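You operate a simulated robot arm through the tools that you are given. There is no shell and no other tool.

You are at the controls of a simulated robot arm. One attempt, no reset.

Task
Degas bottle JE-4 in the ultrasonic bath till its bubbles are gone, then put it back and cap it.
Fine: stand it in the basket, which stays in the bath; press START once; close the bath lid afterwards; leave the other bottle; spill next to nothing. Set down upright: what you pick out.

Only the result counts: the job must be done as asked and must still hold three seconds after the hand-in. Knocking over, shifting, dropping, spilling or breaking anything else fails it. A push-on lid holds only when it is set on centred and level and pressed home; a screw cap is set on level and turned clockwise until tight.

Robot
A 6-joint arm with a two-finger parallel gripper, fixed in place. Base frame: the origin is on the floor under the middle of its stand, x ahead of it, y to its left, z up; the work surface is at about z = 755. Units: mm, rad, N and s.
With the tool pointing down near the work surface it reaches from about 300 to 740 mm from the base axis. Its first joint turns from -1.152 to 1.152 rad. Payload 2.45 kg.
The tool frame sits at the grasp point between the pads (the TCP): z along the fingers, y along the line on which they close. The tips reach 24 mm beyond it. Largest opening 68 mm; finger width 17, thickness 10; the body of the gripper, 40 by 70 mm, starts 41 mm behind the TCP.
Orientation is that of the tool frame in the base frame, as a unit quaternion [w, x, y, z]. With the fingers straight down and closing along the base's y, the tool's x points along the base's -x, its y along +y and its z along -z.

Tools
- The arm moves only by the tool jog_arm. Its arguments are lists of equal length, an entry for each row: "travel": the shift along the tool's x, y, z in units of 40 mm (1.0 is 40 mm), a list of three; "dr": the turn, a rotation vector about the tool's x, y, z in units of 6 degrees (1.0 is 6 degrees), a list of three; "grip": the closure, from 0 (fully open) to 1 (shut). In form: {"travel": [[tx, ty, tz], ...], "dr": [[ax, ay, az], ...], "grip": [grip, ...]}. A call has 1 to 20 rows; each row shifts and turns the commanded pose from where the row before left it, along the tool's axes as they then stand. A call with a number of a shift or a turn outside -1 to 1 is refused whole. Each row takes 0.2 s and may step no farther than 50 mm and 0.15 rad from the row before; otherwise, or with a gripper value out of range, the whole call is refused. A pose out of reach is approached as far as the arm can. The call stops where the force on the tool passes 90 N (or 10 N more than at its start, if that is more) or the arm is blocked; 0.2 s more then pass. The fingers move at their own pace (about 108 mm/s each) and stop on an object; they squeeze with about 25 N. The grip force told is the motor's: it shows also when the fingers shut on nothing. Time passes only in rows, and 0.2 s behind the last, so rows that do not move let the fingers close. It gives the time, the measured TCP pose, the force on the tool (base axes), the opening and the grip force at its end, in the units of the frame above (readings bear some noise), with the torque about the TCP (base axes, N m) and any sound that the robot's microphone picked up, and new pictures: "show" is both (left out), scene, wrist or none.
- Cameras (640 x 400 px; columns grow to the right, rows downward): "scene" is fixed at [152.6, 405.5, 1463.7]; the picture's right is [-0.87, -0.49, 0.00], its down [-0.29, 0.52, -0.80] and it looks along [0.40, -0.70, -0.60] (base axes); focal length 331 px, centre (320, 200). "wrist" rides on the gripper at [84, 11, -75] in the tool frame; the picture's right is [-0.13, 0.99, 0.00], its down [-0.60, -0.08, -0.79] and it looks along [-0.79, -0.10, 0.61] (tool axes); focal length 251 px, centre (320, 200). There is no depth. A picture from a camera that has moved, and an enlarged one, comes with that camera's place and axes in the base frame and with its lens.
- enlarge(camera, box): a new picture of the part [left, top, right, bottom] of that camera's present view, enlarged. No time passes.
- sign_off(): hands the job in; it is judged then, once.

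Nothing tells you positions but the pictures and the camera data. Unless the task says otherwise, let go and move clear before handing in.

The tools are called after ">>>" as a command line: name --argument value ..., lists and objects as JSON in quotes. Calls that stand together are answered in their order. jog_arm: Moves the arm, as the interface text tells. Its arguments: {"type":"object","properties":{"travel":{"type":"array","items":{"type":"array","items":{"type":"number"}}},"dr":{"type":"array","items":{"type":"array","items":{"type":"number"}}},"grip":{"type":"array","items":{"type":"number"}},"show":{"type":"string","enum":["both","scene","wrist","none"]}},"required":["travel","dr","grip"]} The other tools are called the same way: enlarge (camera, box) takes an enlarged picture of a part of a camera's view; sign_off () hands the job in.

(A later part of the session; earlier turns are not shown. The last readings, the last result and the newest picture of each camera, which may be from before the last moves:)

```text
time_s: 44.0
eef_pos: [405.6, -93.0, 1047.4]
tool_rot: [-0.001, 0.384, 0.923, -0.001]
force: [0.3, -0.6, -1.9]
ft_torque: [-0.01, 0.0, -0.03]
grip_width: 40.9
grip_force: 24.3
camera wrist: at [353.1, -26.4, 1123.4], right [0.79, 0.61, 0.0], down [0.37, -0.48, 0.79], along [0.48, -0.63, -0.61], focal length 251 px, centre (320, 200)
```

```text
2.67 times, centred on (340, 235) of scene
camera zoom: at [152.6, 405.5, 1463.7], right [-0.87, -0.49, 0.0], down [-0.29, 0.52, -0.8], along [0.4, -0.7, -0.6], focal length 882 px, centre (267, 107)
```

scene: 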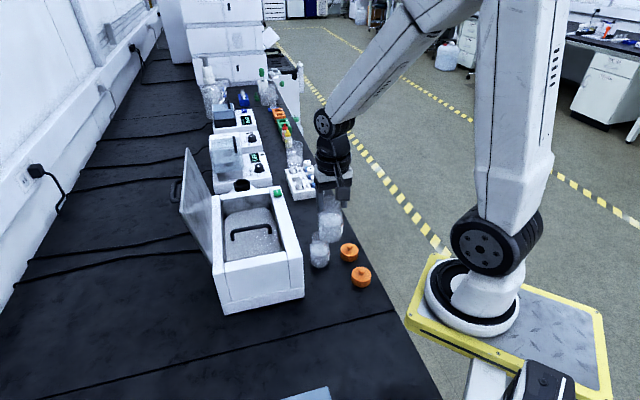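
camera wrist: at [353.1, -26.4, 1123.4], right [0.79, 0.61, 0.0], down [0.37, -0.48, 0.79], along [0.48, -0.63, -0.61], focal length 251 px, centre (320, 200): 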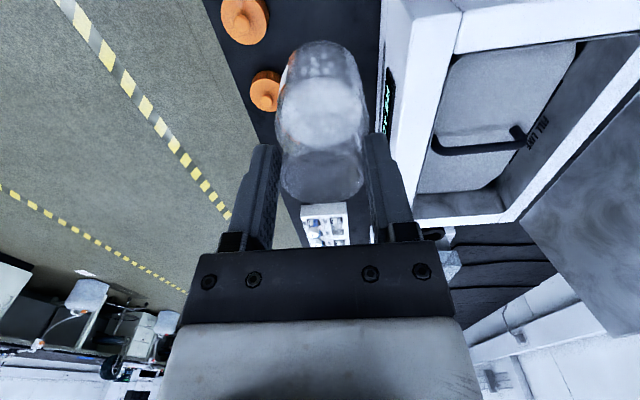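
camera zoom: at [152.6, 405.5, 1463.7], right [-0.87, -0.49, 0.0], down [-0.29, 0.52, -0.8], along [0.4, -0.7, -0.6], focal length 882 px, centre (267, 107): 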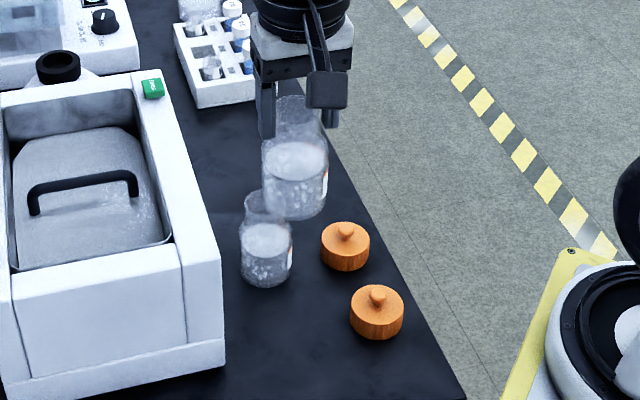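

The bottle is up and upright with its base at about z=940. I'll carry it smoothly over the left half of the basket at about (586,-30).

>>> jog_arm --travel '[[-0.065, 0.136, 0], [-0.13, 0.272, 0], [-0.195, 0.407, 0], [-0.217, 0.453, 0], [-0.217, 0.453, 0], [-0.217, 0.453, 0], [-0.217, 0.453, 0], [-0.217, 0.453, 0], [-0.217, 0.453, 0], [-0.195, 0.407, 0], [-0.13, 0.272, 0], [-0.065, 0.136, 0]]' --dr '[[0, 0, 0], [0, 0, 0], [0, 0, 0], [0, 0, 0], [0, 0, 0], [0, 0, 0], [0, 0, 0], [0, 0, 0], [0, 0, 0], [0, 0, 0], [0, 0, 0], [0, 0, 0]]' --grip '[1, 1, 1, 1, 1, 1, 1, 1, 1, 1, 1, 1]'

>>> enlarge --camera "scene" --box '[190, 130, 320, 280]'

>>> enlarge --camera "wrist" --box '[160, 0, 480, 240]'

```text
time_s: 46.6
eef_pos: [587.0, -28.9, 1046.7]
tool_rot: [0.0, 0.384, 0.923, 0.001]
force: [0.3, 0.4, -2.5]
ft_torque: [0.03, -0.02, 0.02]
grip_width: 41.1
grip_force: 25.7
camera wrist: at [535.2, 37.1, 1123.1], right [0.79, 0.61, 0.0], down [0.37, -0.48, 0.79], along [0.48, -0.63, -0.61], focal length 251 px, centre (320, 200)
```

scene: 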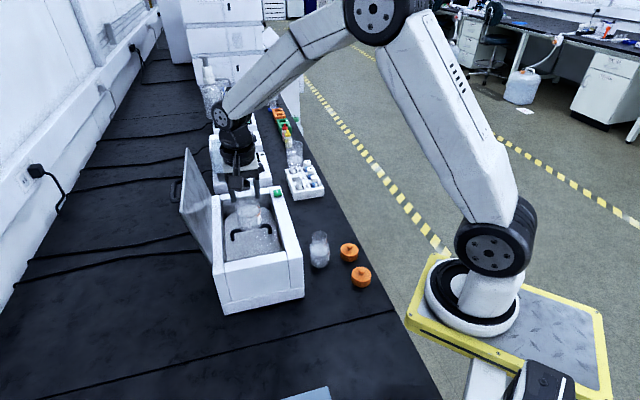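
wrist: 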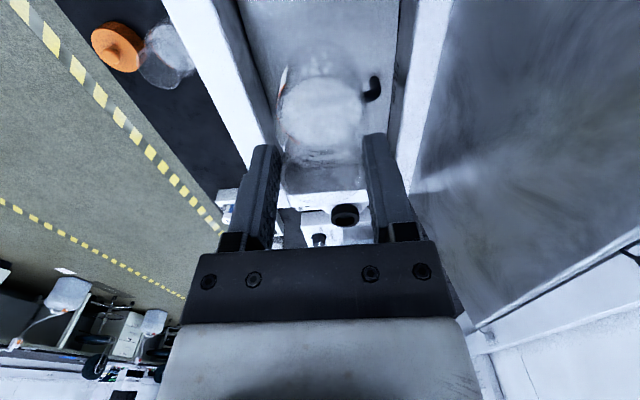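

```text
2.67 times, centred on (255, 205) of scene
camera zoom: at [152.6, 405.5, 1463.7], right [-0.87, -0.49, 0.0], down [-0.29, 0.52, -0.8], along [0.4, -0.7, -0.6], focal length 882 px, centre (493, 187)
```

zoom: 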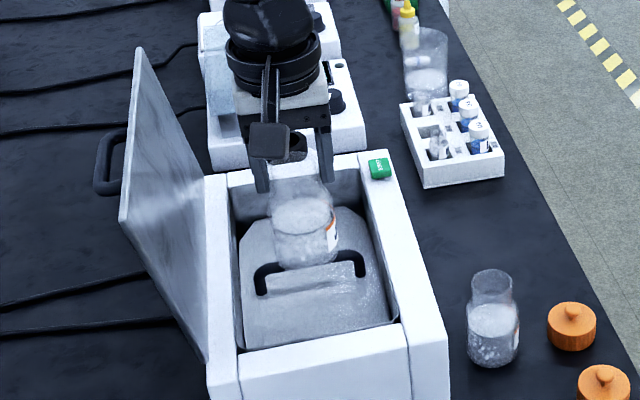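

```text
1.67 times, centred on (320, 120) of wrist
camera zoom: at [535.2, 37.1, 1123.1], right [0.79, 0.61, 0.0], down [0.37, -0.48, 0.79], along [0.48, -0.63, -0.61], focal length 419 px, centre (320, 333)
```

zoom: 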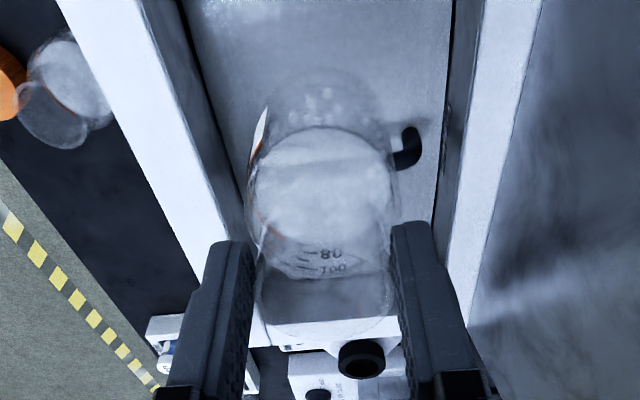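

The bottle is over the left half of the basket, clear of the basket's handle. I'll lower it gently toward the water and check.

>>> jog_arm --travel '[[0, 0, 0.15], [0, 0, 0.3], [0, 0, 0.4], [0, 0, 0.4], [0, 0, 0.3], [0, 0, 0.15]]' --dr '[[0, 0, 0], [0, 0, 0], [0, 0, 0], [0, 0, 0], [0, 0, 0], [0, 0, 0]]' --grip '[1, 1, 1, 1, 1, 1]'

>>> enlarge --camera "scene" --box '[200, 150, 310, 280]'

>>> enlarge --camera "wrist" --box '[160, 0, 480, 240]'

```text
time_s: 48.0
eef_pos: [586.2, -29.2, 979.4]
tool_rot: [-0.001, 0.383, 0.924, 0.0]
force: [0.8, 0.4, -1.8]
ft_torque: [0.03, -0.01, -0.03]
grip_width: 41.0
grip_force: 25.3
camera wrist: at [535.5, 36.7, 1055.1], right [0.79, 0.61, 0.0], down [0.37, -0.48, 0.79], along [0.48, -0.63, -0.61], focal length 251 px, centre (320, 200)
```

scene: 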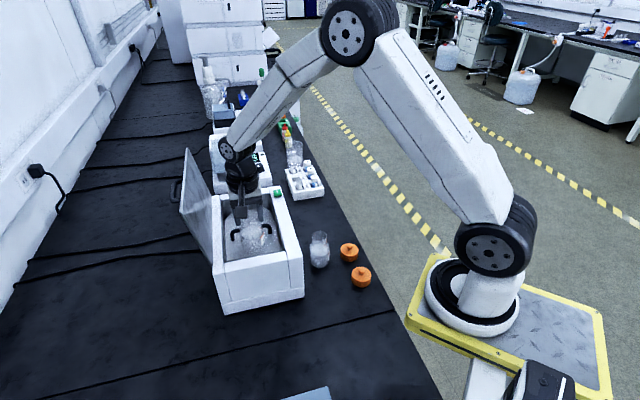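
wrist: 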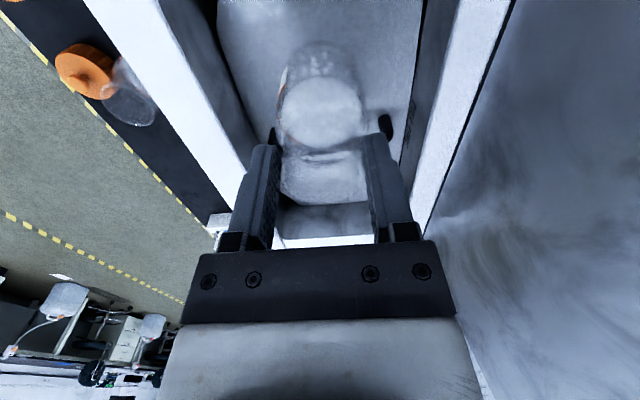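

```text
3.08 times, centred on (255, 215) of scene
camera zoom: at [152.6, 405.5, 1463.7], right [-0.87, -0.49, 0.0], down [-0.29, 0.52, -0.8], along [0.4, -0.7, -0.6], focal length 1017 px, centre (520, 154)
```

zoom: 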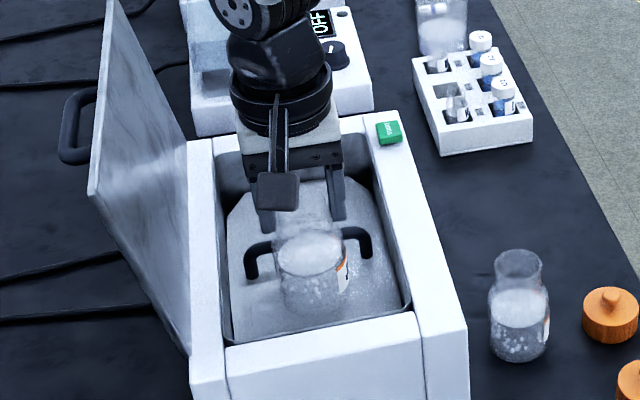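

```text
1.67 times, centred on (320, 120) of wrist
camera zoom: at [535.5, 36.7, 1055.1], right [0.79, 0.61, 0.0], down [0.37, -0.48, 0.79], along [0.48, -0.63, -0.61], focal length 419 px, centre (320, 333)
```

zoom: 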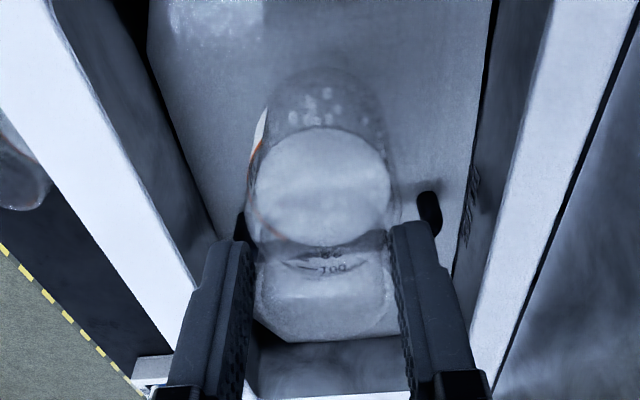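

Clear path. Lowering into the water toward the basket floor, slowing down near the expected depth.

>>> jog_arm --travel '[[0, 0, 0.15], [0, 0, 0.25], [0, 0, 0.25], [0, 0, 0.25], [0, 0, 0.25], [0, 0, 0.15], [0, 0, 0.1]]' --dr '[[0, 0, 0], [0, 0, 0], [0, 0, 0], [0, 0, 0], [0, 0, 0], [0, 0, 0], [0, 0, 0]]' --grip '[1, 1, 1, 1, 1, 1, 1]'

>>> enlarge --camera "scene" --box '[200, 150, 310, 280]'

```text
time_s: 49.6
eef_pos: [585.7, -31.3, 924.4]
tool_rot: [0.001, 0.384, 0.923, 0.001]
force: [0.5, -0.1, -2.0]
ft_torque: [0.02, 0.03, 0.03]
grip_width: 41.2
grip_force: 25.4
camera wrist: at [534.2, 35.8, 999.3], right [0.79, 0.61, 0.0], down [0.37, -0.48, 0.79], along [0.48, -0.63, -0.61], focal length 251 px, centre (320, 200)
```

scene: 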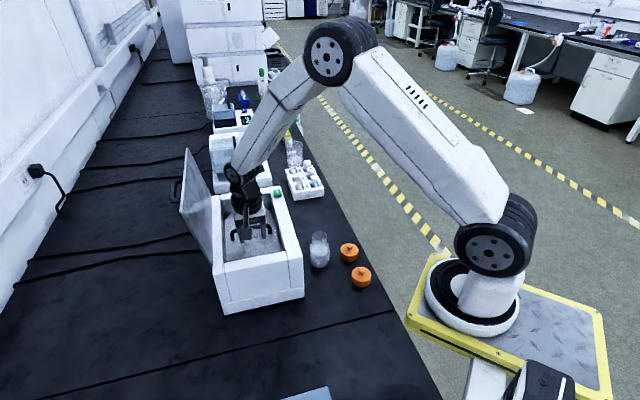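
wrist: 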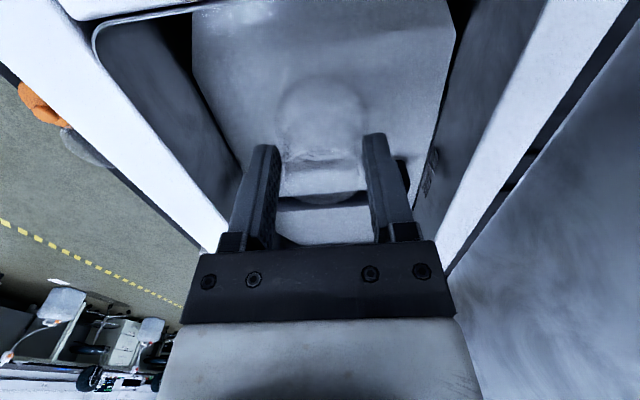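

```text
3.08 times, centred on (255, 215) of scene
camera zoom: at [152.6, 405.5, 1463.7], right [-0.87, -0.49, 0.0], down [-0.29, 0.52, -0.8], along [0.4, -0.7, -0.6], focal length 1017 px, centre (520, 154)
```

zoom: 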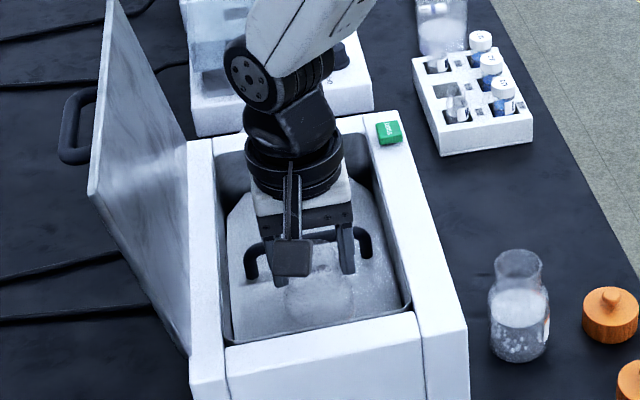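

The bottle is half in the water with no contact yet. Going on in 3 mm steps.

>>> jog_arm --travel '[[0, 0, 0.08], [0, 0, 0.08], [0, 0, 0.08], [0, 0, 0]]' --dr '[[0, 0, 0], [0, 0, 0], [0, 0, 0], [0, 0, 0]]' --grip '[1, 1, 1, 1]' --show "none"

>>> jog_arm --travel '[[0, 0, 0.06], [0, 0, 0.06], [0, 0, 0]]' --dr '[[0, 0, 0], [0, 0, 0], [0, 0, 0]]' --grip '[1, 1, 1]' --show "none"

```text
time_s: 50.6
eef_pos: [587.0, -30.2, 915.3]
tool_rot: [0.002, 0.383, 0.924, 0.0]
force: [-3.3, 2.2, 14.0]
ft_torque: [-0.21, 0.13, 0.0]
grip_width: 41.2
grip_force: 24.9
```

```text
time_s: 51.4
eef_pos: [587.7, -30.8, 912.8]
tool_rot: [0.003, 0.383, 0.924, 0.001]
force: [-9.7, -3.5, 47.0]
ft_torque: [-0.69, 0.81, -0.12]
grip_width: 41.0
grip_force: 25.0
```

The basket floor is reached at TCP z≈915 (bottle base about 809) with the load centred. I'll ease the pressure, then check.

>>> jog_arm --travel '[[0, 0, -0.06], [0, 0, -0.04], [0, 0, 0]]' --dr '[[0, 0, 0], [0, 0, 0], [0, 0, 0]]' --grip '[1, 1, 1]'

>>> enlarge --camera "wrist" --box '[180, 20, 460, 240]'

>>> enlarge --camera "scene" --box '[210, 180, 300, 270]'

```text
time_s: 52.2
eef_pos: [585.4, -29.4, 912.4]
tool_rot: [0.001, 0.384, 0.923, 0.0]
force: [2.7, 0.1, 7.8]
ft_torque: [-0.15, -0.48, 0.08]
grip_width: 40.8
grip_force: 24.8
camera wrist: at [534.0, 36.9, 988.2], right [0.79, 0.61, 0.0], down [0.37, -0.48, 0.79], along [0.48, -0.63, -0.61], focal length 251 px, centre (320, 200)
```

scene: 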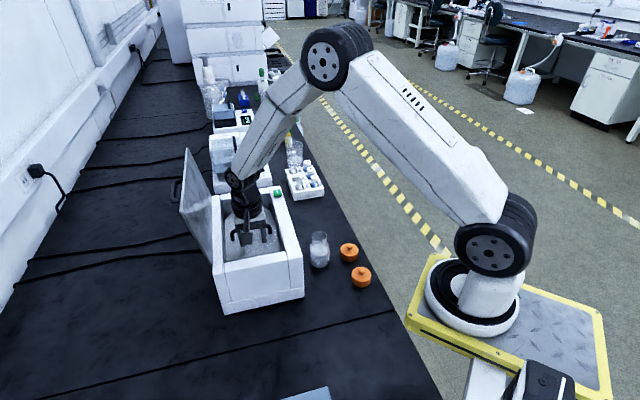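
wrist: 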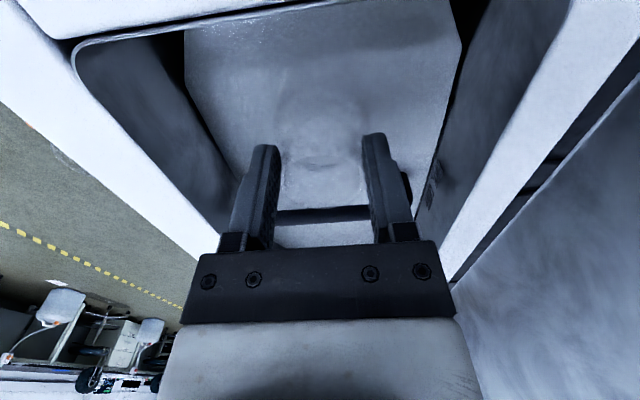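

```text
1.82 times, centred on (320, 130) of wrist
camera zoom: at [534.0, 36.9, 988.2], right [0.79, 0.61, 0.0], down [0.37, -0.48, 0.79], along [0.48, -0.63, -0.61], focal length 457 px, centre (320, 327)
```

zoom: 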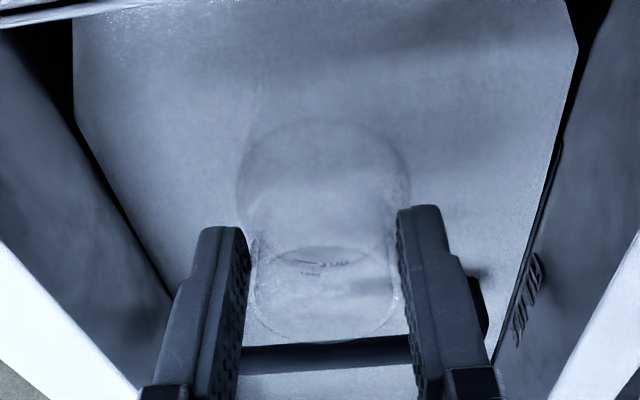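

```text
4.44 times, centred on (255, 225) of scene
camera zoom: at [152.5, 405.6, 1463.7], right [-0.87, -0.49, 0.0], down [-0.29, 0.52, -0.8], along [0.4, -0.7, -0.6], focal length 1469 px, centre (609, 89)
```

zoom: 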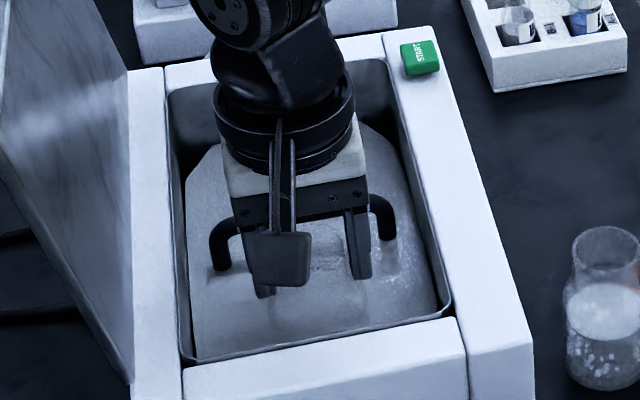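

The bottle rests on the basket floor with light contact. Releasing it and rising straight up.

>>> jog_arm --travel '[[0, 0, 0], [0, 0, 0], [0, 0, 0], [0, 0, -0.2], [0, 0, -0.4], [0, 0, -0.6], [0, 0, -0.8], [0, 0, -0.8]]' --dr '[[0, 0, 0], [0, 0, 0], [0, 0, 0], [0, 0, 0], [0, 0, 0], [0, 0, 0], [0, 0, 0], [0, 0, 0]]' --grip '[0.3, 0.1, 0, 0, 0, 0, 0, 0]'

>>> enlarge --camera "scene" --box '[200, 160, 310, 280]'

>>> enlarge --camera "wrist" --box '[180, 0, 460, 220]'

```text
time_s: 54.0
eef_pos: [586.0, -29.2, 1024.5]
tool_rot: [0.0, 0.383, 0.924, 0.001]
force: [0.4, 0.3, 0.5]
ft_torque: [-0.02, 0.0, 0.0]
grip_width: 68.2
grip_force: 0.1
camera wrist: at [535.1, 36.3, 1100.9], right [0.79, 0.61, 0.0], down [0.37, -0.48, 0.79], along [0.48, -0.63, -0.61], focal length 251 px, centre (320, 200)
```

scene: 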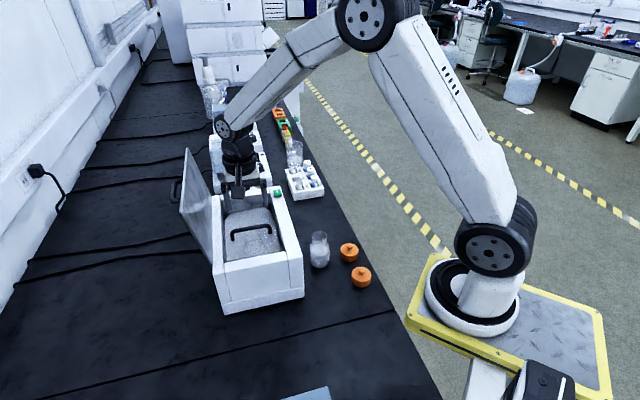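
wrist: 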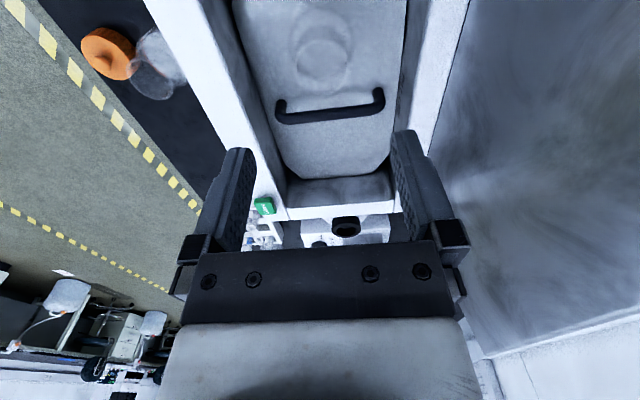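

```text
3.33 times, centred on (255, 220) of scene
camera zoom: at [152.6, 405.5, 1463.7], right [-0.87, -0.49, 0.0], down [-0.29, 0.52, -0.8], along [0.4, -0.7, -0.6], focal length 1102 px, centre (537, 133)
```

zoom: 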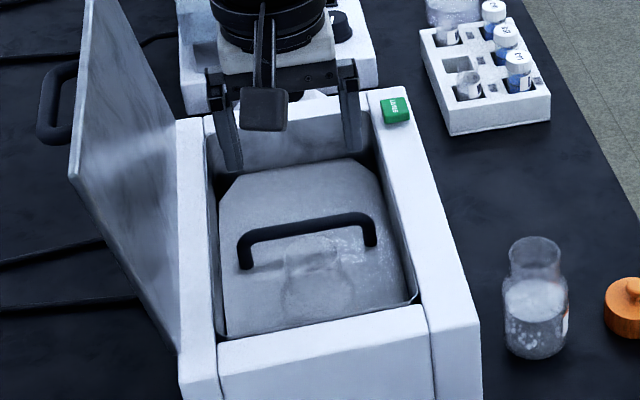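

```text
1.82 times, centred on (320, 110) of wrist
camera zoom: at [535.1, 36.3, 1100.9], right [0.79, 0.61, 0.0], down [0.37, -0.48, 0.79], along [0.48, -0.63, -0.61], focal length 457 px, centre (320, 364)
```

zoom: 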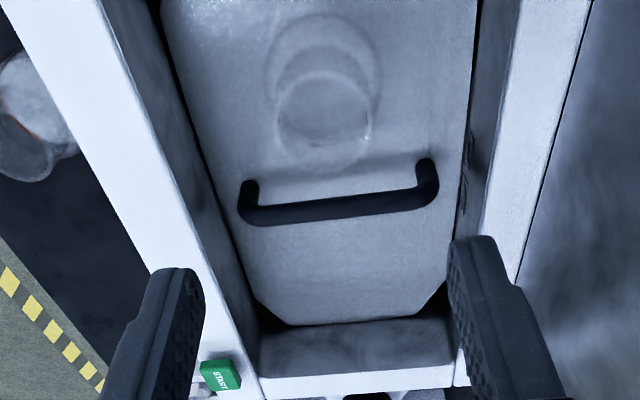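

JE-4 stands upright in the basket. Next is START, at about (630,-194,925); I'll close the fingers and move above the button.

>>> jog_arm --travel '[[-0.617, -0.3575, 0.05], [-0.617, -0.3575, 0.05], [-0.617, -0.3575, 0.05], [-0.617, -0.3575, 0.05], [-0.617, -0.3575, 0.2], [-0.617, -0.3575, 0.2]]' --dr '[[0, 0, 0], [0, 0, 0], [0, 0, 0], [0, 0, 0], [0, 0, 0], [0, 0, 0]]' --grip '[1, 1, 1, 1, 1, 1]'

>>> enlarge --camera "wrist" --box '[220, 0, 420, 200]'

>>> enlarge --camera "scene" --box '[230, 150, 310, 230]'

```text
time_s: 55.4
eef_pos: [628.2, -195.3, 1001.6]
tool_rot: [0.0, 0.384, 0.923, -0.001]
force: [-0.2, -0.2, 0.0]
ft_torque: [-0.05, 0.0, -0.02]
grip_width: 0.0
grip_force: 23.7
camera wrist: at [577.7, -129.4, 1076.4], right [0.79, 0.61, 0.0], down [0.37, -0.48, 0.79], along [0.48, -0.63, -0.61], focal length 251 px, centre (320, 200)
```

scene: 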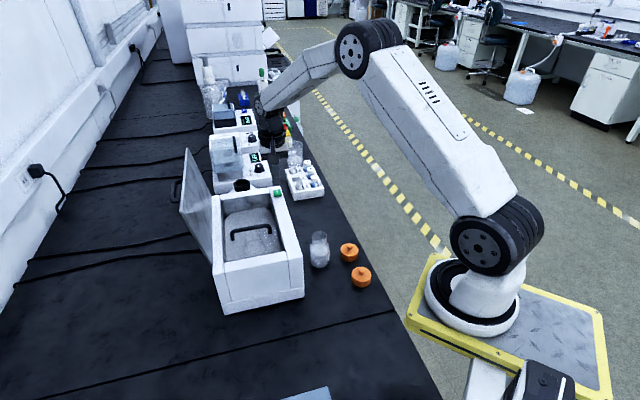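
wrist: 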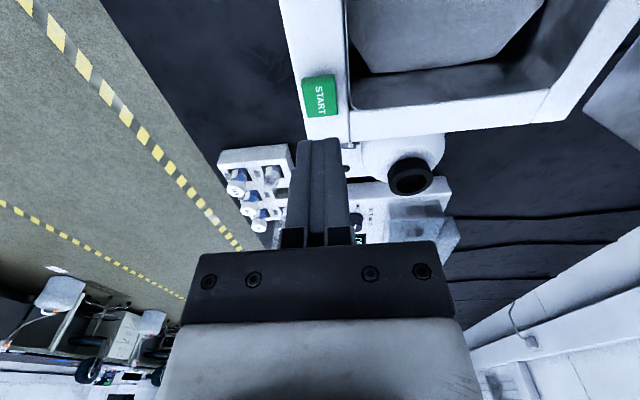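

```text
2.00 times, centred on (320, 100) of wrist
camera zoom: at [577.7, -129.4, 1076.4], right [0.79, 0.61, 0.0], down [0.37, -0.48, 0.79], along [0.48, -0.63, -0.61], focal length 503 px, centre (320, 400)
```

zoom: 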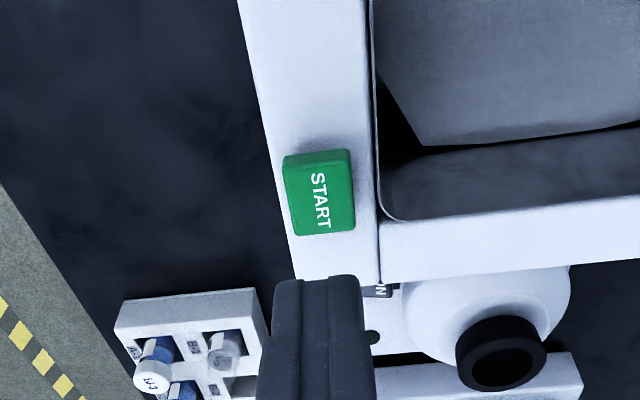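

```text
5.00 times, centred on (270, 190) of scene
camera zoom: at [152.6, 405.5, 1463.7], right [-0.87, -0.49, 0.0], down [-0.29, 0.52, -0.8], along [0.4, -0.7, -0.6], focal length 1653 px, centre (570, 250)
```

zoom: 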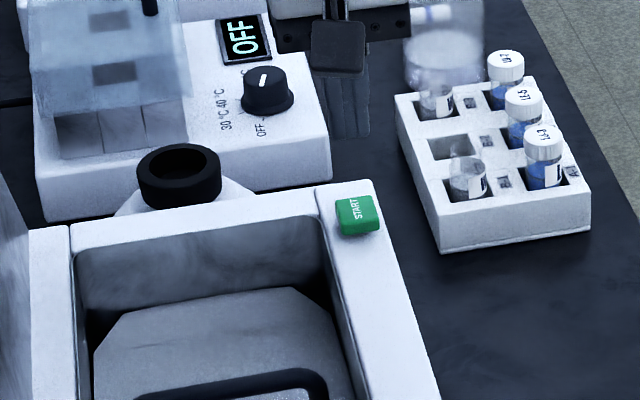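

The button is right below, about 3 mm farther along. I'll shift and descend to just above it.

>>> jog_arm --travel '[[-0.07, 0, 0.4], [0, 0, 0.4], [0, 0, 0.25], [0, 0, 0]]' --dr '[[0, 0, 0], [0, 0, 0], [0, 0, 0], [0, 0, 0]]' --grip '[1, 1, 1, 1]'

>>> enlarge --camera "wrist" --box '[220, 60, 420, 240]'

>>> enlarge --camera "scene" --box '[230, 150, 310, 230]'

```text
time_s: 56.4
eef_pos: [632.0, -196.1, 958.0]
tool_rot: [0.001, 0.383, 0.924, 0.0]
force: [0.4, 1.5, 0.8]
ft_torque: [-0.04, -0.02, -0.02]
grip_width: 0.1
grip_force: 23.3
camera wrist: at [581.0, -130.6, 1033.6], right [0.79, 0.61, 0.0], down [0.37, -0.48, 0.79], along [0.48, -0.63, -0.61], focal length 251 px, centre (320, 200)
```

scene: 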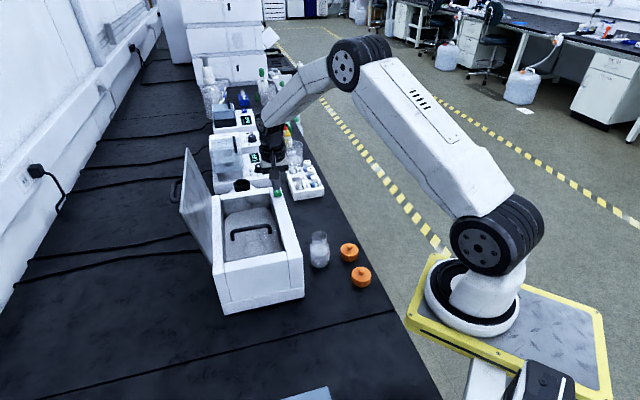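
wrist: 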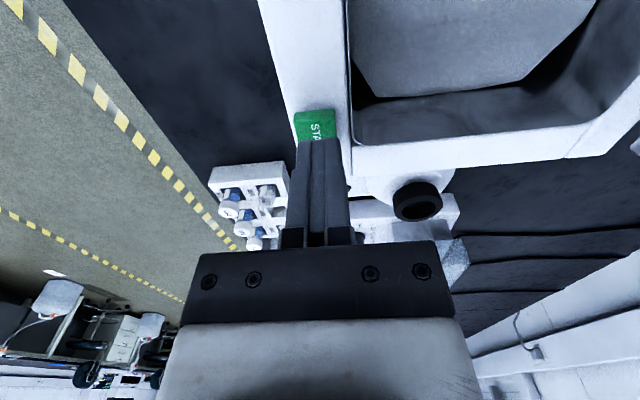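

```text
2.22 times, centred on (320, 150) of wrist
camera zoom: at [581.0, -130.6, 1033.6], right [0.79, 0.61, 0.0], down [0.37, -0.48, 0.79], along [0.48, -0.63, -0.61], focal length 559 px, centre (320, 311)
```

zoom: 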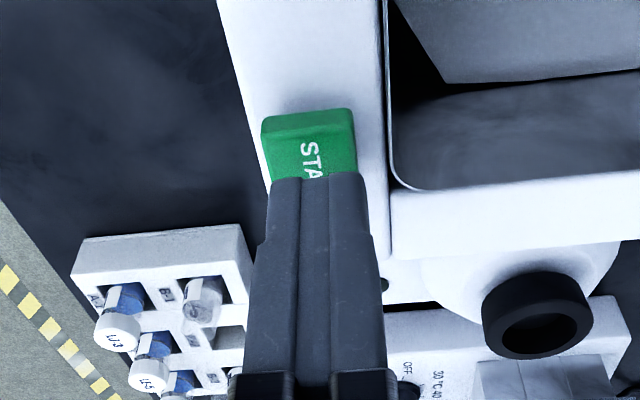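

```text
5.00 times, centred on (270, 190) of scene
camera zoom: at [152.6, 405.5, 1463.7], right [-0.87, -0.49, 0.0], down [-0.29, 0.52, -0.8], along [0.4, -0.7, -0.6], focal length 1653 px, centre (570, 250)
```

zoom: 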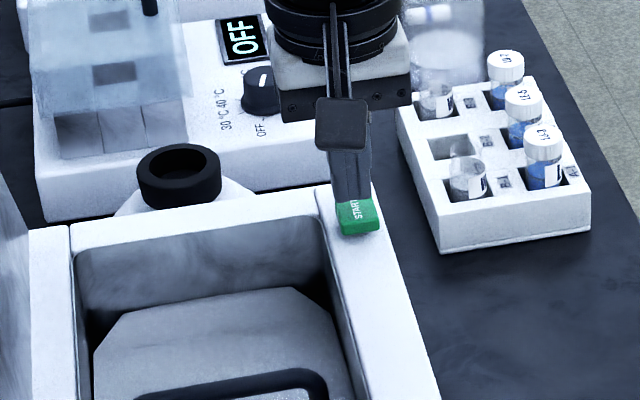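

Tips are about 8 mm over the middle of the button. Pressing slowly in 2 mm steps.

>>> jog_arm --travel '[[0, 0, 0.05], [0, 0, 0.05], [0, 0, 0.05], [0, 0, 0.05]]' --dr '[[0, 0, 0], [0, 0, 0], [0, 0, 0], [0, 0, 0]]' --grip '[1, 1, 1, 1]' --show "none"

>>> jog_arm --travel '[[0, 0, 0.05], [0, 0, 0.05]]' --dr '[[0, 0, 0], [0, 0, 0]]' --grip '[1, 1]' --show "wrist"

```text
time_s: 57.4
eef_pos: [631.8, -196.4, 949.9]
tool_rot: [0.0, 0.383, 0.924, 0.0]
force: [-1.2, 0.4, 0.1]
ft_torque: [0.0, 0.04, 0.0]
grip_width: 0.0
grip_force: 23.8
```

```text
time_s: 58.0
eef_pos: [632.2, -196.2, 947.1]
tool_rot: [0.001, 0.384, 0.923, 0.0]
force: [0.2, 0.1, 0.2]
ft_torque: [-0.01, 0.0, 0.01]
grip_width: 0.1
grip_force: 23.2
camera wrist: at [580.9, -130.4, 1022.8], right [0.79, 0.61, 0.0], down [0.37, -0.48, 0.79], along [0.48, -0.63, -0.61], focal length 251 px, centre (320, 200)
```

wrist: 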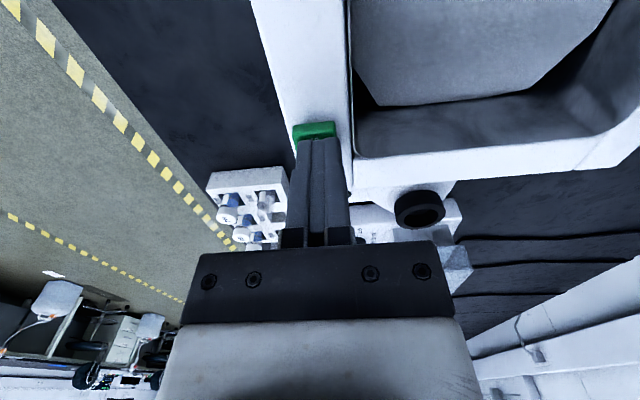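

Tips at z≈923, no contact yet. Continuing to press in small steps.

>>> jog_arm --travel '[[0, 0, 0.04], [0, 0, 0.04]]' --dr '[[0, 0, 0], [0, 0, 0]]' --grip '[1, 1]' --show "none"

>>> jog_arm --travel '[[0, 0, 0.04], [0, 0, 0.03]]' --dr '[[0, 0, 0], [0, 0, 0]]' --grip '[1, 1]' --show "wrist"

```text
time_s: 58.6
eef_pos: [632.9, -196.6, 944.3]
tool_rot: [0.001, 0.384, 0.923, -0.001]
force: [0.1, 0.5, 1.6]
ft_torque: [0.04, -0.06, -0.01]
grip_width: 0.4
grip_force: 23.5
heard: click
```

```text
time_s: 59.2
eef_pos: [632.5, -196.3, 942.4]
tool_rot: [0.001, 0.384, 0.924, 0.001]
force: [0.3, 2.0, 10.8]
ft_torque: [0.08, 0.03, 0.01]
grip_width: 0.1
grip_force: 23.4
camera wrist: at [580.8, -130.5, 1018.0], right [0.79, 0.61, 0.0], down [0.37, -0.48, 0.79], along [0.48, -0.63, -0.61], focal length 251 px, centre (320, 200)
```

wrist: 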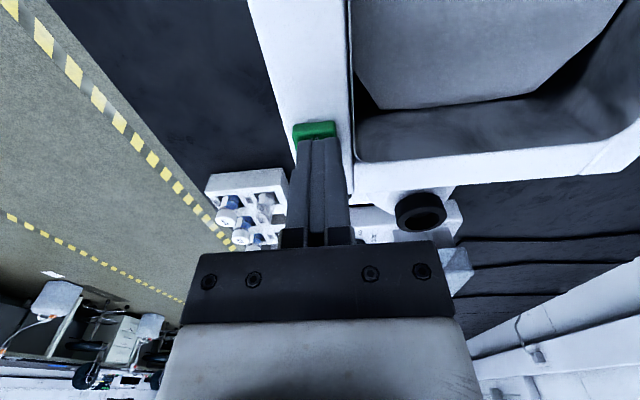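

The button clicked: START is pressed once. I'll lift off and go to a viewpoint in front of the bath to watch the display.

>>> jog_arm --travel '[[0, 0, -0.5], [0, 0, -0.8], [0, 0, -0.8], [0, 0, -0.8], [0.3, -0.8, -0.5], [0.3, -0.8, -0.5], [0.3, -0.8, -0.2]]' --dr '[[0, 0, 0], [0, 0, 0], [0, 0, 0], [0, 0, 0], [0, 0, 0], [0, 0, 0], [0, 0, 0]]' --grip '[1, 1, 1, 1, 1, 1, 1]' --show "scene"

>>> jog_arm --travel '[[0, 0, 0], [0, 0, 0], [0, 0, 0], [0, 0, 0], [0, 0, 0], [0, 0, 0], [0, 0, 0], [0, 0, 0], [0, 0, 0], [0, 0, 0], [0, 0, 0], [0, 0, 0], [0, 0, 0], [0, 0, 0], [0, 0, 0], [0, 0, 0]]' --dr '[[0, 0, -0.94], [0, 0, -0.94], [0, 0, -0.94], [0, 0, -0.94], [0, 0, -0.94], [0, 0, -0.94], [0, 0, -0.94], [0, 0, -0.94], [0, 0, -0.94], [0, 0, -0.94], [0, 0, -0.94], [0, 0, -0.94], [0, 0, -0.94], [0, 0, -0.94], [0, 0, -0.94], [0, 0, -0.94]]' --grip '[1, 1, 1, 1, 1, 0.5, 0, 0, 0, 0, 0, 0, 0, 0, 0, 0]'

```text
time_s: 60.8
eef_pos: [538.0, -240.4, 1105.8]
tool_rot: [0.0, 0.383, 0.924, 0.001]
force: [-0.3, -0.3, -0.1]
ft_torque: [-0.02, -0.03, -0.01]
grip_width: 0.1
grip_force: 23.4
```

scene: 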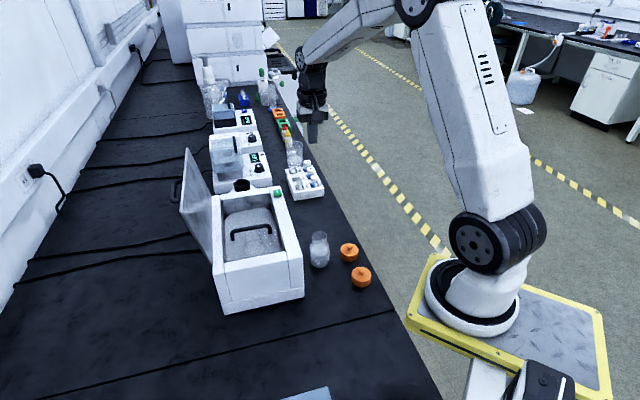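

```text
time_s: 64.2
eef_pos: [539.3, -239.3, 1104.9]
tool_rot: [0.0, -0.385, 0.923, -0.001]
force: [0.3, 0.3, 0.3]
ft_torque: [0.0, -0.01, 0.01]
grip_width: 68.1
grip_force: 0.0
camera wrist: at [472.4, -292.0, 1180.4], right [-0.61, 0.79, 0.0], down [0.48, 0.37, 0.79], along [0.63, 0.49, -0.61], focal length 251 px, centre (320, 200)
```

scene: 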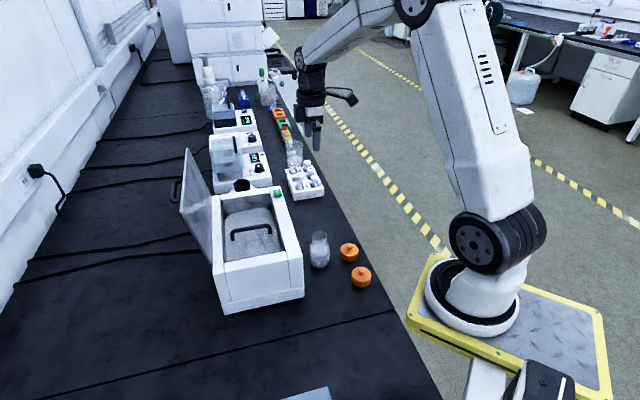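
wrist: 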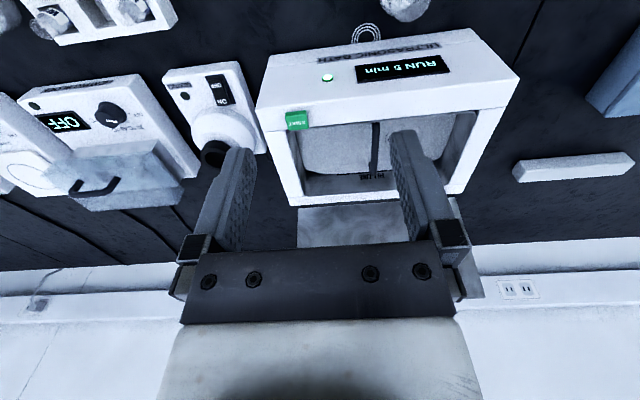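

>>> enlarge --camera "wrist" --box '[290, 10, 530, 160]'

>>> enlarge --camera "scene" --box '[215, 190, 305, 270]'

```text
2.67 times, centred on (410, 85) of wrist
camera zoom: at [472.4, -292.0, 1180.4], right [-0.61, 0.79, 0.0], down [0.48, 0.37, 0.79], along [0.63, 0.49, -0.61], focal length 670 px, centre (80, 507)
```

zoom: 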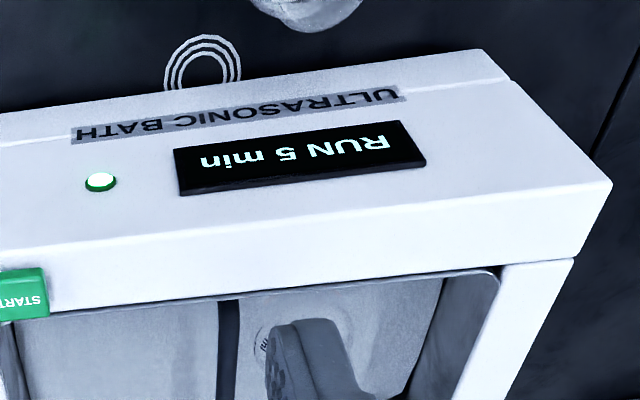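

```text
5.00 times, centred on (260, 230) of scene
camera zoom: at [152.6, 405.5, 1463.7], right [-0.87, -0.49, 0.0], down [-0.29, 0.52, -0.8], along [0.4, -0.7, -0.6], focal length 1653 px, centre (620, 50)
```

zoom: 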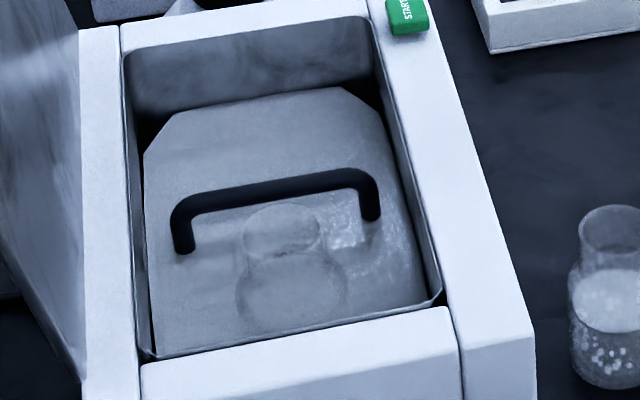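

The display reads "RUN 5 min" and the indicator is lit. While it runs I'll move over JE-4's cap at about (347,-160) to inspect what sort of cap it is.

>>> jog_arm --travel '[[0.25, 0.6, 0.547], [0.25, 0.6, 0.547], [0.25, 0.6, 0.547], [0.25, 0.6, 0.547], [0.25, 0.6, 0.547], [0.25, 0.6, 0.547], [0.25, 0.6, 0.547], [0.25, 0.6, 0.547]]' --dr '[[0, 0, 0], [0, 0, 0], [0, 0, 0], [0, 0, 0], [0, 0, 0], [0, 0, 0], [0, 0, 0], [0, 0, 0]]' --grip '[0, 0, 0, 0, 0, 0, 0, 0]'

>>> enlarge --camera "wrist" --box '[240, 0, 400, 120]'

```text
time_s: 66.0
eef_pos: [344.8, -160.1, 929.5]
tool_rot: [0.0, -0.384, 0.923, 0.0]
force: [0.2, -0.2, -0.4]
ft_torque: [0.01, -0.02, 0.03]
grip_width: 68.1
grip_force: 0.1
camera wrist: at [278.7, -213.0, 1004.8], right [-0.61, 0.79, 0.0], down [0.48, 0.37, 0.79], along [0.63, 0.48, -0.61], focal length 251 px, centre (320, 200)
```

scene: 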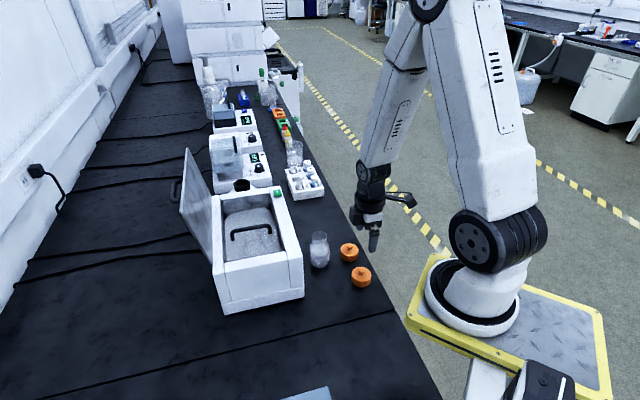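
wrist: 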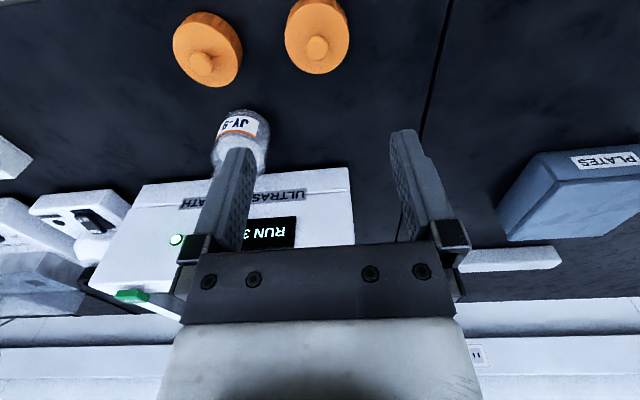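

```text
3.33 times, centred on (320, 60) of wrist
camera zoom: at [278.7, -213.0, 1004.8], right [-0.61, 0.79, 0.0], down [0.48, 0.37, 0.79], along [0.63, 0.48, -0.61], focal length 838 px, centre (320, 667)
```

zoom: 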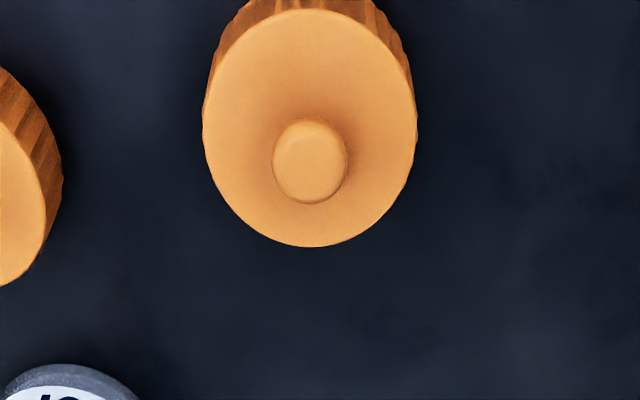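

The cap is about 50 mm across with ribbed sides and a small knob, and the display already counts down (RUN 3). I'll wait here and listen for the end of the run.

>>> jog_arm --travel '[[0, 0.5, -0.2], [0, 0.5, -0.2], [0, 0, 0], [0, 0, 0], [0, 0, 0], [0, 0, 0], [0, 0, 0], [0, 0, 0], [0, 0, 0], [0, 0, 0], [0, 0, 0], [0, 0, 0], [0, 0, 0], [0, 0, 0], [0, 0, 0]]' --dr '[[0, 0, 0], [0, 0, 0], [0, 0, 0], [0, 0, 0], [0, 0, 0], [0, 0, 0], [0, 0, 0], [0, 0, 0], [0, 0, 0], [0, 0, 0], [0, 0, 0], [0, 0, 0], [0, 0, 0], [0, 0, 0], [0, 0, 0]]' --grip '[0, 0, 0, 0, 0, 0, 0, 0, 0, 0, 0, 0, 0, 0, 0]' --show "wrist"

>>> enlarge --camera "wrist" --box '[60, 80, 320, 300]'

```text
time_s: 69.2
eef_pos: [319.0, -131.9, 945.5]
tool_rot: [-0.001, -0.383, 0.924, 0.0]
force: [-0.4, -0.2, -0.6]
ft_torque: [-0.01, -0.01, 0.03]
grip_width: 68.2
grip_force: 0.0
camera wrist: at [251.4, -184.6, 1020.7], right [-0.61, 0.79, 0.0], down [0.48, 0.37, 0.79], along [0.63, 0.48, -0.61], focal length 251 px, centre (320, 200)
```

wrist: 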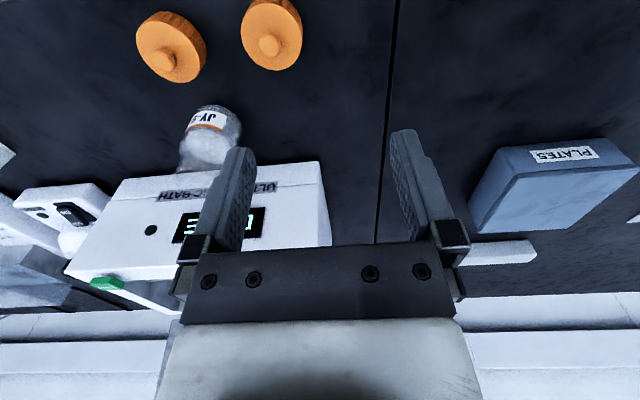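

```text
1.82 times, centred on (190, 190) of wrist
camera zoom: at [251.4, -184.6, 1020.7], right [-0.61, 0.79, 0.0], down [0.48, 0.37, 0.79], along [0.63, 0.48, -0.61], focal length 457 px, centre (556, 218)
```

zoom: 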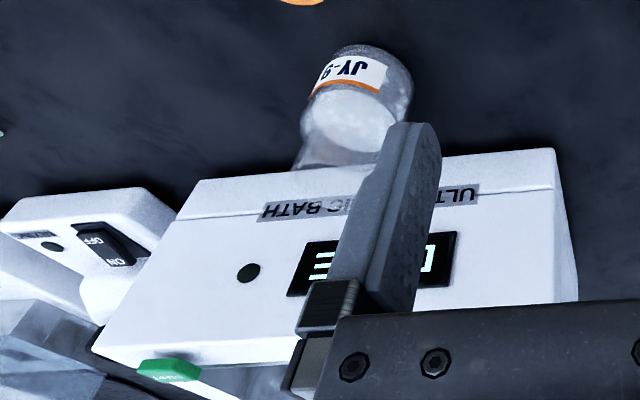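

The display seems to say DONE and the lamp is off. I'll shift a bit to read it fully before taking the bottle out.

>>> jog_arm --travel '[[0, -0.8, -0.8], [0, -0.8, -0.8], [-0.5, -0.8, -0.8], [-0.5, -0.8, -0.6]]' --dr '[[0, 0, 0], [0, 0, 0], [0, 0, 0], [0, 0, 0]]' --grip '[0, 0, 0, 0]' --show "wrist"

>>> enlarge --camera "scene" --box '[215, 190, 305, 270]'

```text
time_s: 70.2
eef_pos: [436.5, -193.5, 1066.5]
tool_rot: [-0.001, -0.383, 0.924, 0.0]
force: [0.6, -0.5, -0.1]
ft_torque: [-0.03, 0.02, 0.0]
grip_width: 68.0
grip_force: 0.0
camera wrist: at [370.3, -247.3, 1141.8], right [-0.61, 0.79, 0.0], down [0.48, 0.37, 0.79], along [0.63, 0.48, -0.61], focal length 251 px, centre (320, 200)
```

wrist: 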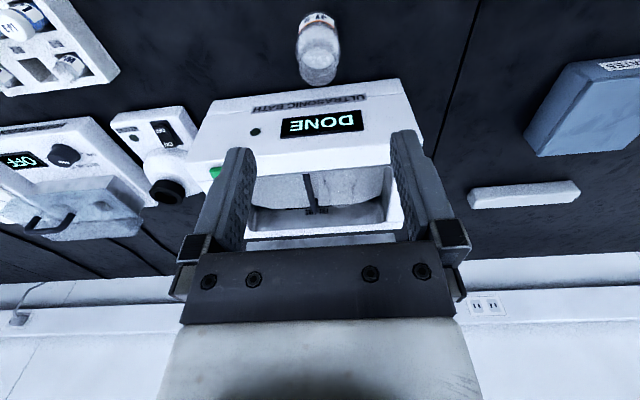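

```text
5.00 times, centred on (260, 230) of scene
camera zoom: at [152.6, 405.5, 1463.7], right [-0.87, -0.49, 0.0], down [-0.29, 0.52, -0.8], along [0.4, -0.7, -0.6], focal length 1653 px, centre (620, 50)
```

zoom: 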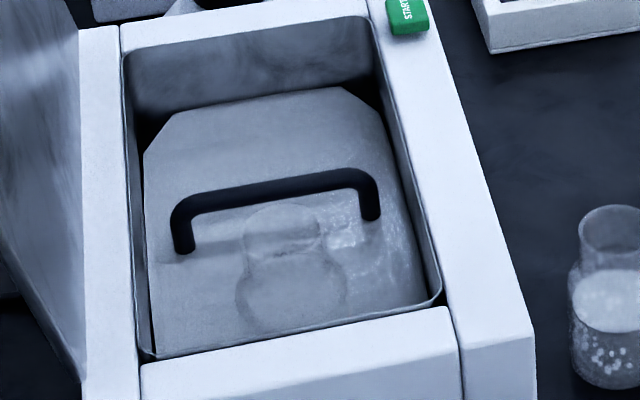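

DONE is shown. I'll turn the gripper back to close along the bath's depth and go above JE-4 in the basket.

>>> jog_arm --travel '[[0, 0, 0], [0, 0, 0], [0, 0, 0], [0, 0, 0], [0, 0, 0], [0, 0, 0], [0, 0, 0], [0, 0, 0], [0, 0, 0], [0, 0, 0], [0, 0, 0], [0, 0, 0], [0, 0, 0], [0, 0, 0], [0, 0, 0], [0, 0, 0]]' --dr '[[0, 0, 0.94], [0, 0, 0.94], [0, 0, 0.94], [0, 0, 0.94], [0, 0, 0.94], [0, 0, 0.94], [0, 0, 0.94], [0, 0, 0.94], [0, 0, 0.94], [0, 0, 0.94], [0, 0, 0.94], [0, 0, 0.94], [0, 0, 0.94], [0, 0, 0.94], [0, 0, 0.94], [0, 0, 0.94]]' --grip '[0, 0, 0, 0, 0, 0, 0, 0, 0, 0, 0, 0, 0, 0, 0, 0]' --show "none"

>>> jog_arm --travel '[[0.032, 0.693, 0.14], [0.032, 0.693, 0.14], [0.032, 0.693, 0.14], [0.032, 0.693, 0.14], [0.032, 0.693, 0.14], [0.032, 0.693, 0.14], [0.032, 0.693, 0.14], [0.032, 0.693, 0.14]]' --dr '[[0, 0, 0], [0, 0, 0], [0, 0, 0], [0, 0, 0], [0, 0, 0], [0, 0, 0], [0, 0, 0], [0, 0, 0]]' --grip '[0, 0, 0, 0, 0, 0, 0, 0]'

>>> enlarge --camera "wrist" --box '[220, 0, 420, 150]'

```text
time_s: 73.6
eef_pos: [438.7, -194.8, 1066.1]
tool_rot: [0.0, 0.386, 0.923, 0.0]
force: [0.3, 0.8, 0.2]
ft_torque: [0.0, 0.02, 0.0]
grip_width: 68.0
grip_force: 0.0
```

```text
time_s: 75.4
eef_pos: [588.3, -29.3, 1021.3]
tool_rot: [0.0, 0.385, 0.923, 0.0]
force: [0.4, -0.2, 0.0]
ft_torque: [-0.02, 0.0, -0.04]
grip_width: 68.1
grip_force: 0.1
camera wrist: at [536.4, 37.3, 1096.3], right [0.79, 0.61, 0.0], down [0.37, -0.48, 0.79], along [0.48, -0.63, -0.61], focal length 251 px, centre (320, 200)
```

scene: 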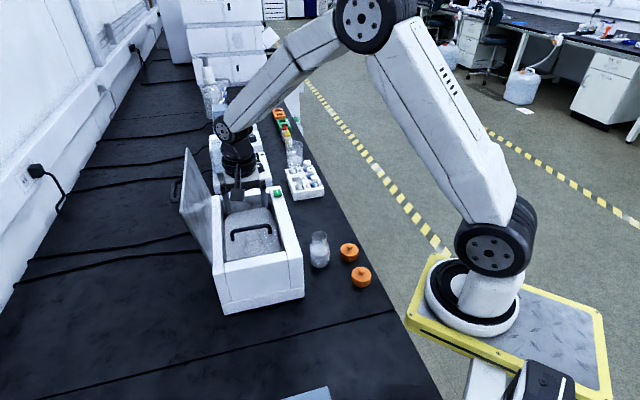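
wrist: 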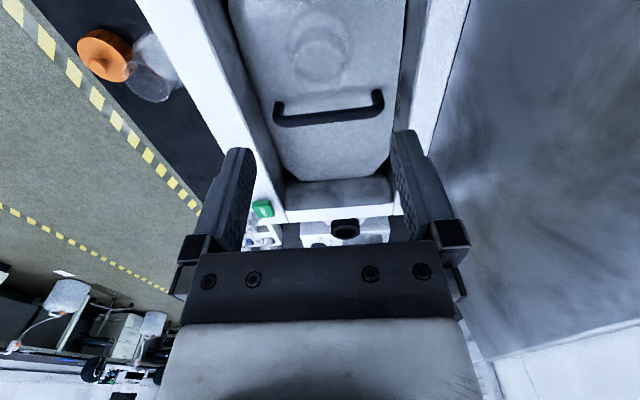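

```text
2.67 times, centred on (320, 75) of wrist
camera zoom: at [536.4, 37.3, 1096.3], right [0.79, 0.61, 0.0], down [0.37, -0.48, 0.79], along [0.48, -0.63, -0.61], focal length 670 px, centre (320, 533)
```

zoom: 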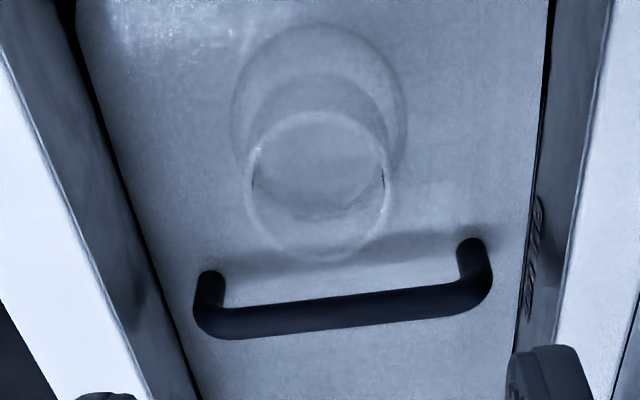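

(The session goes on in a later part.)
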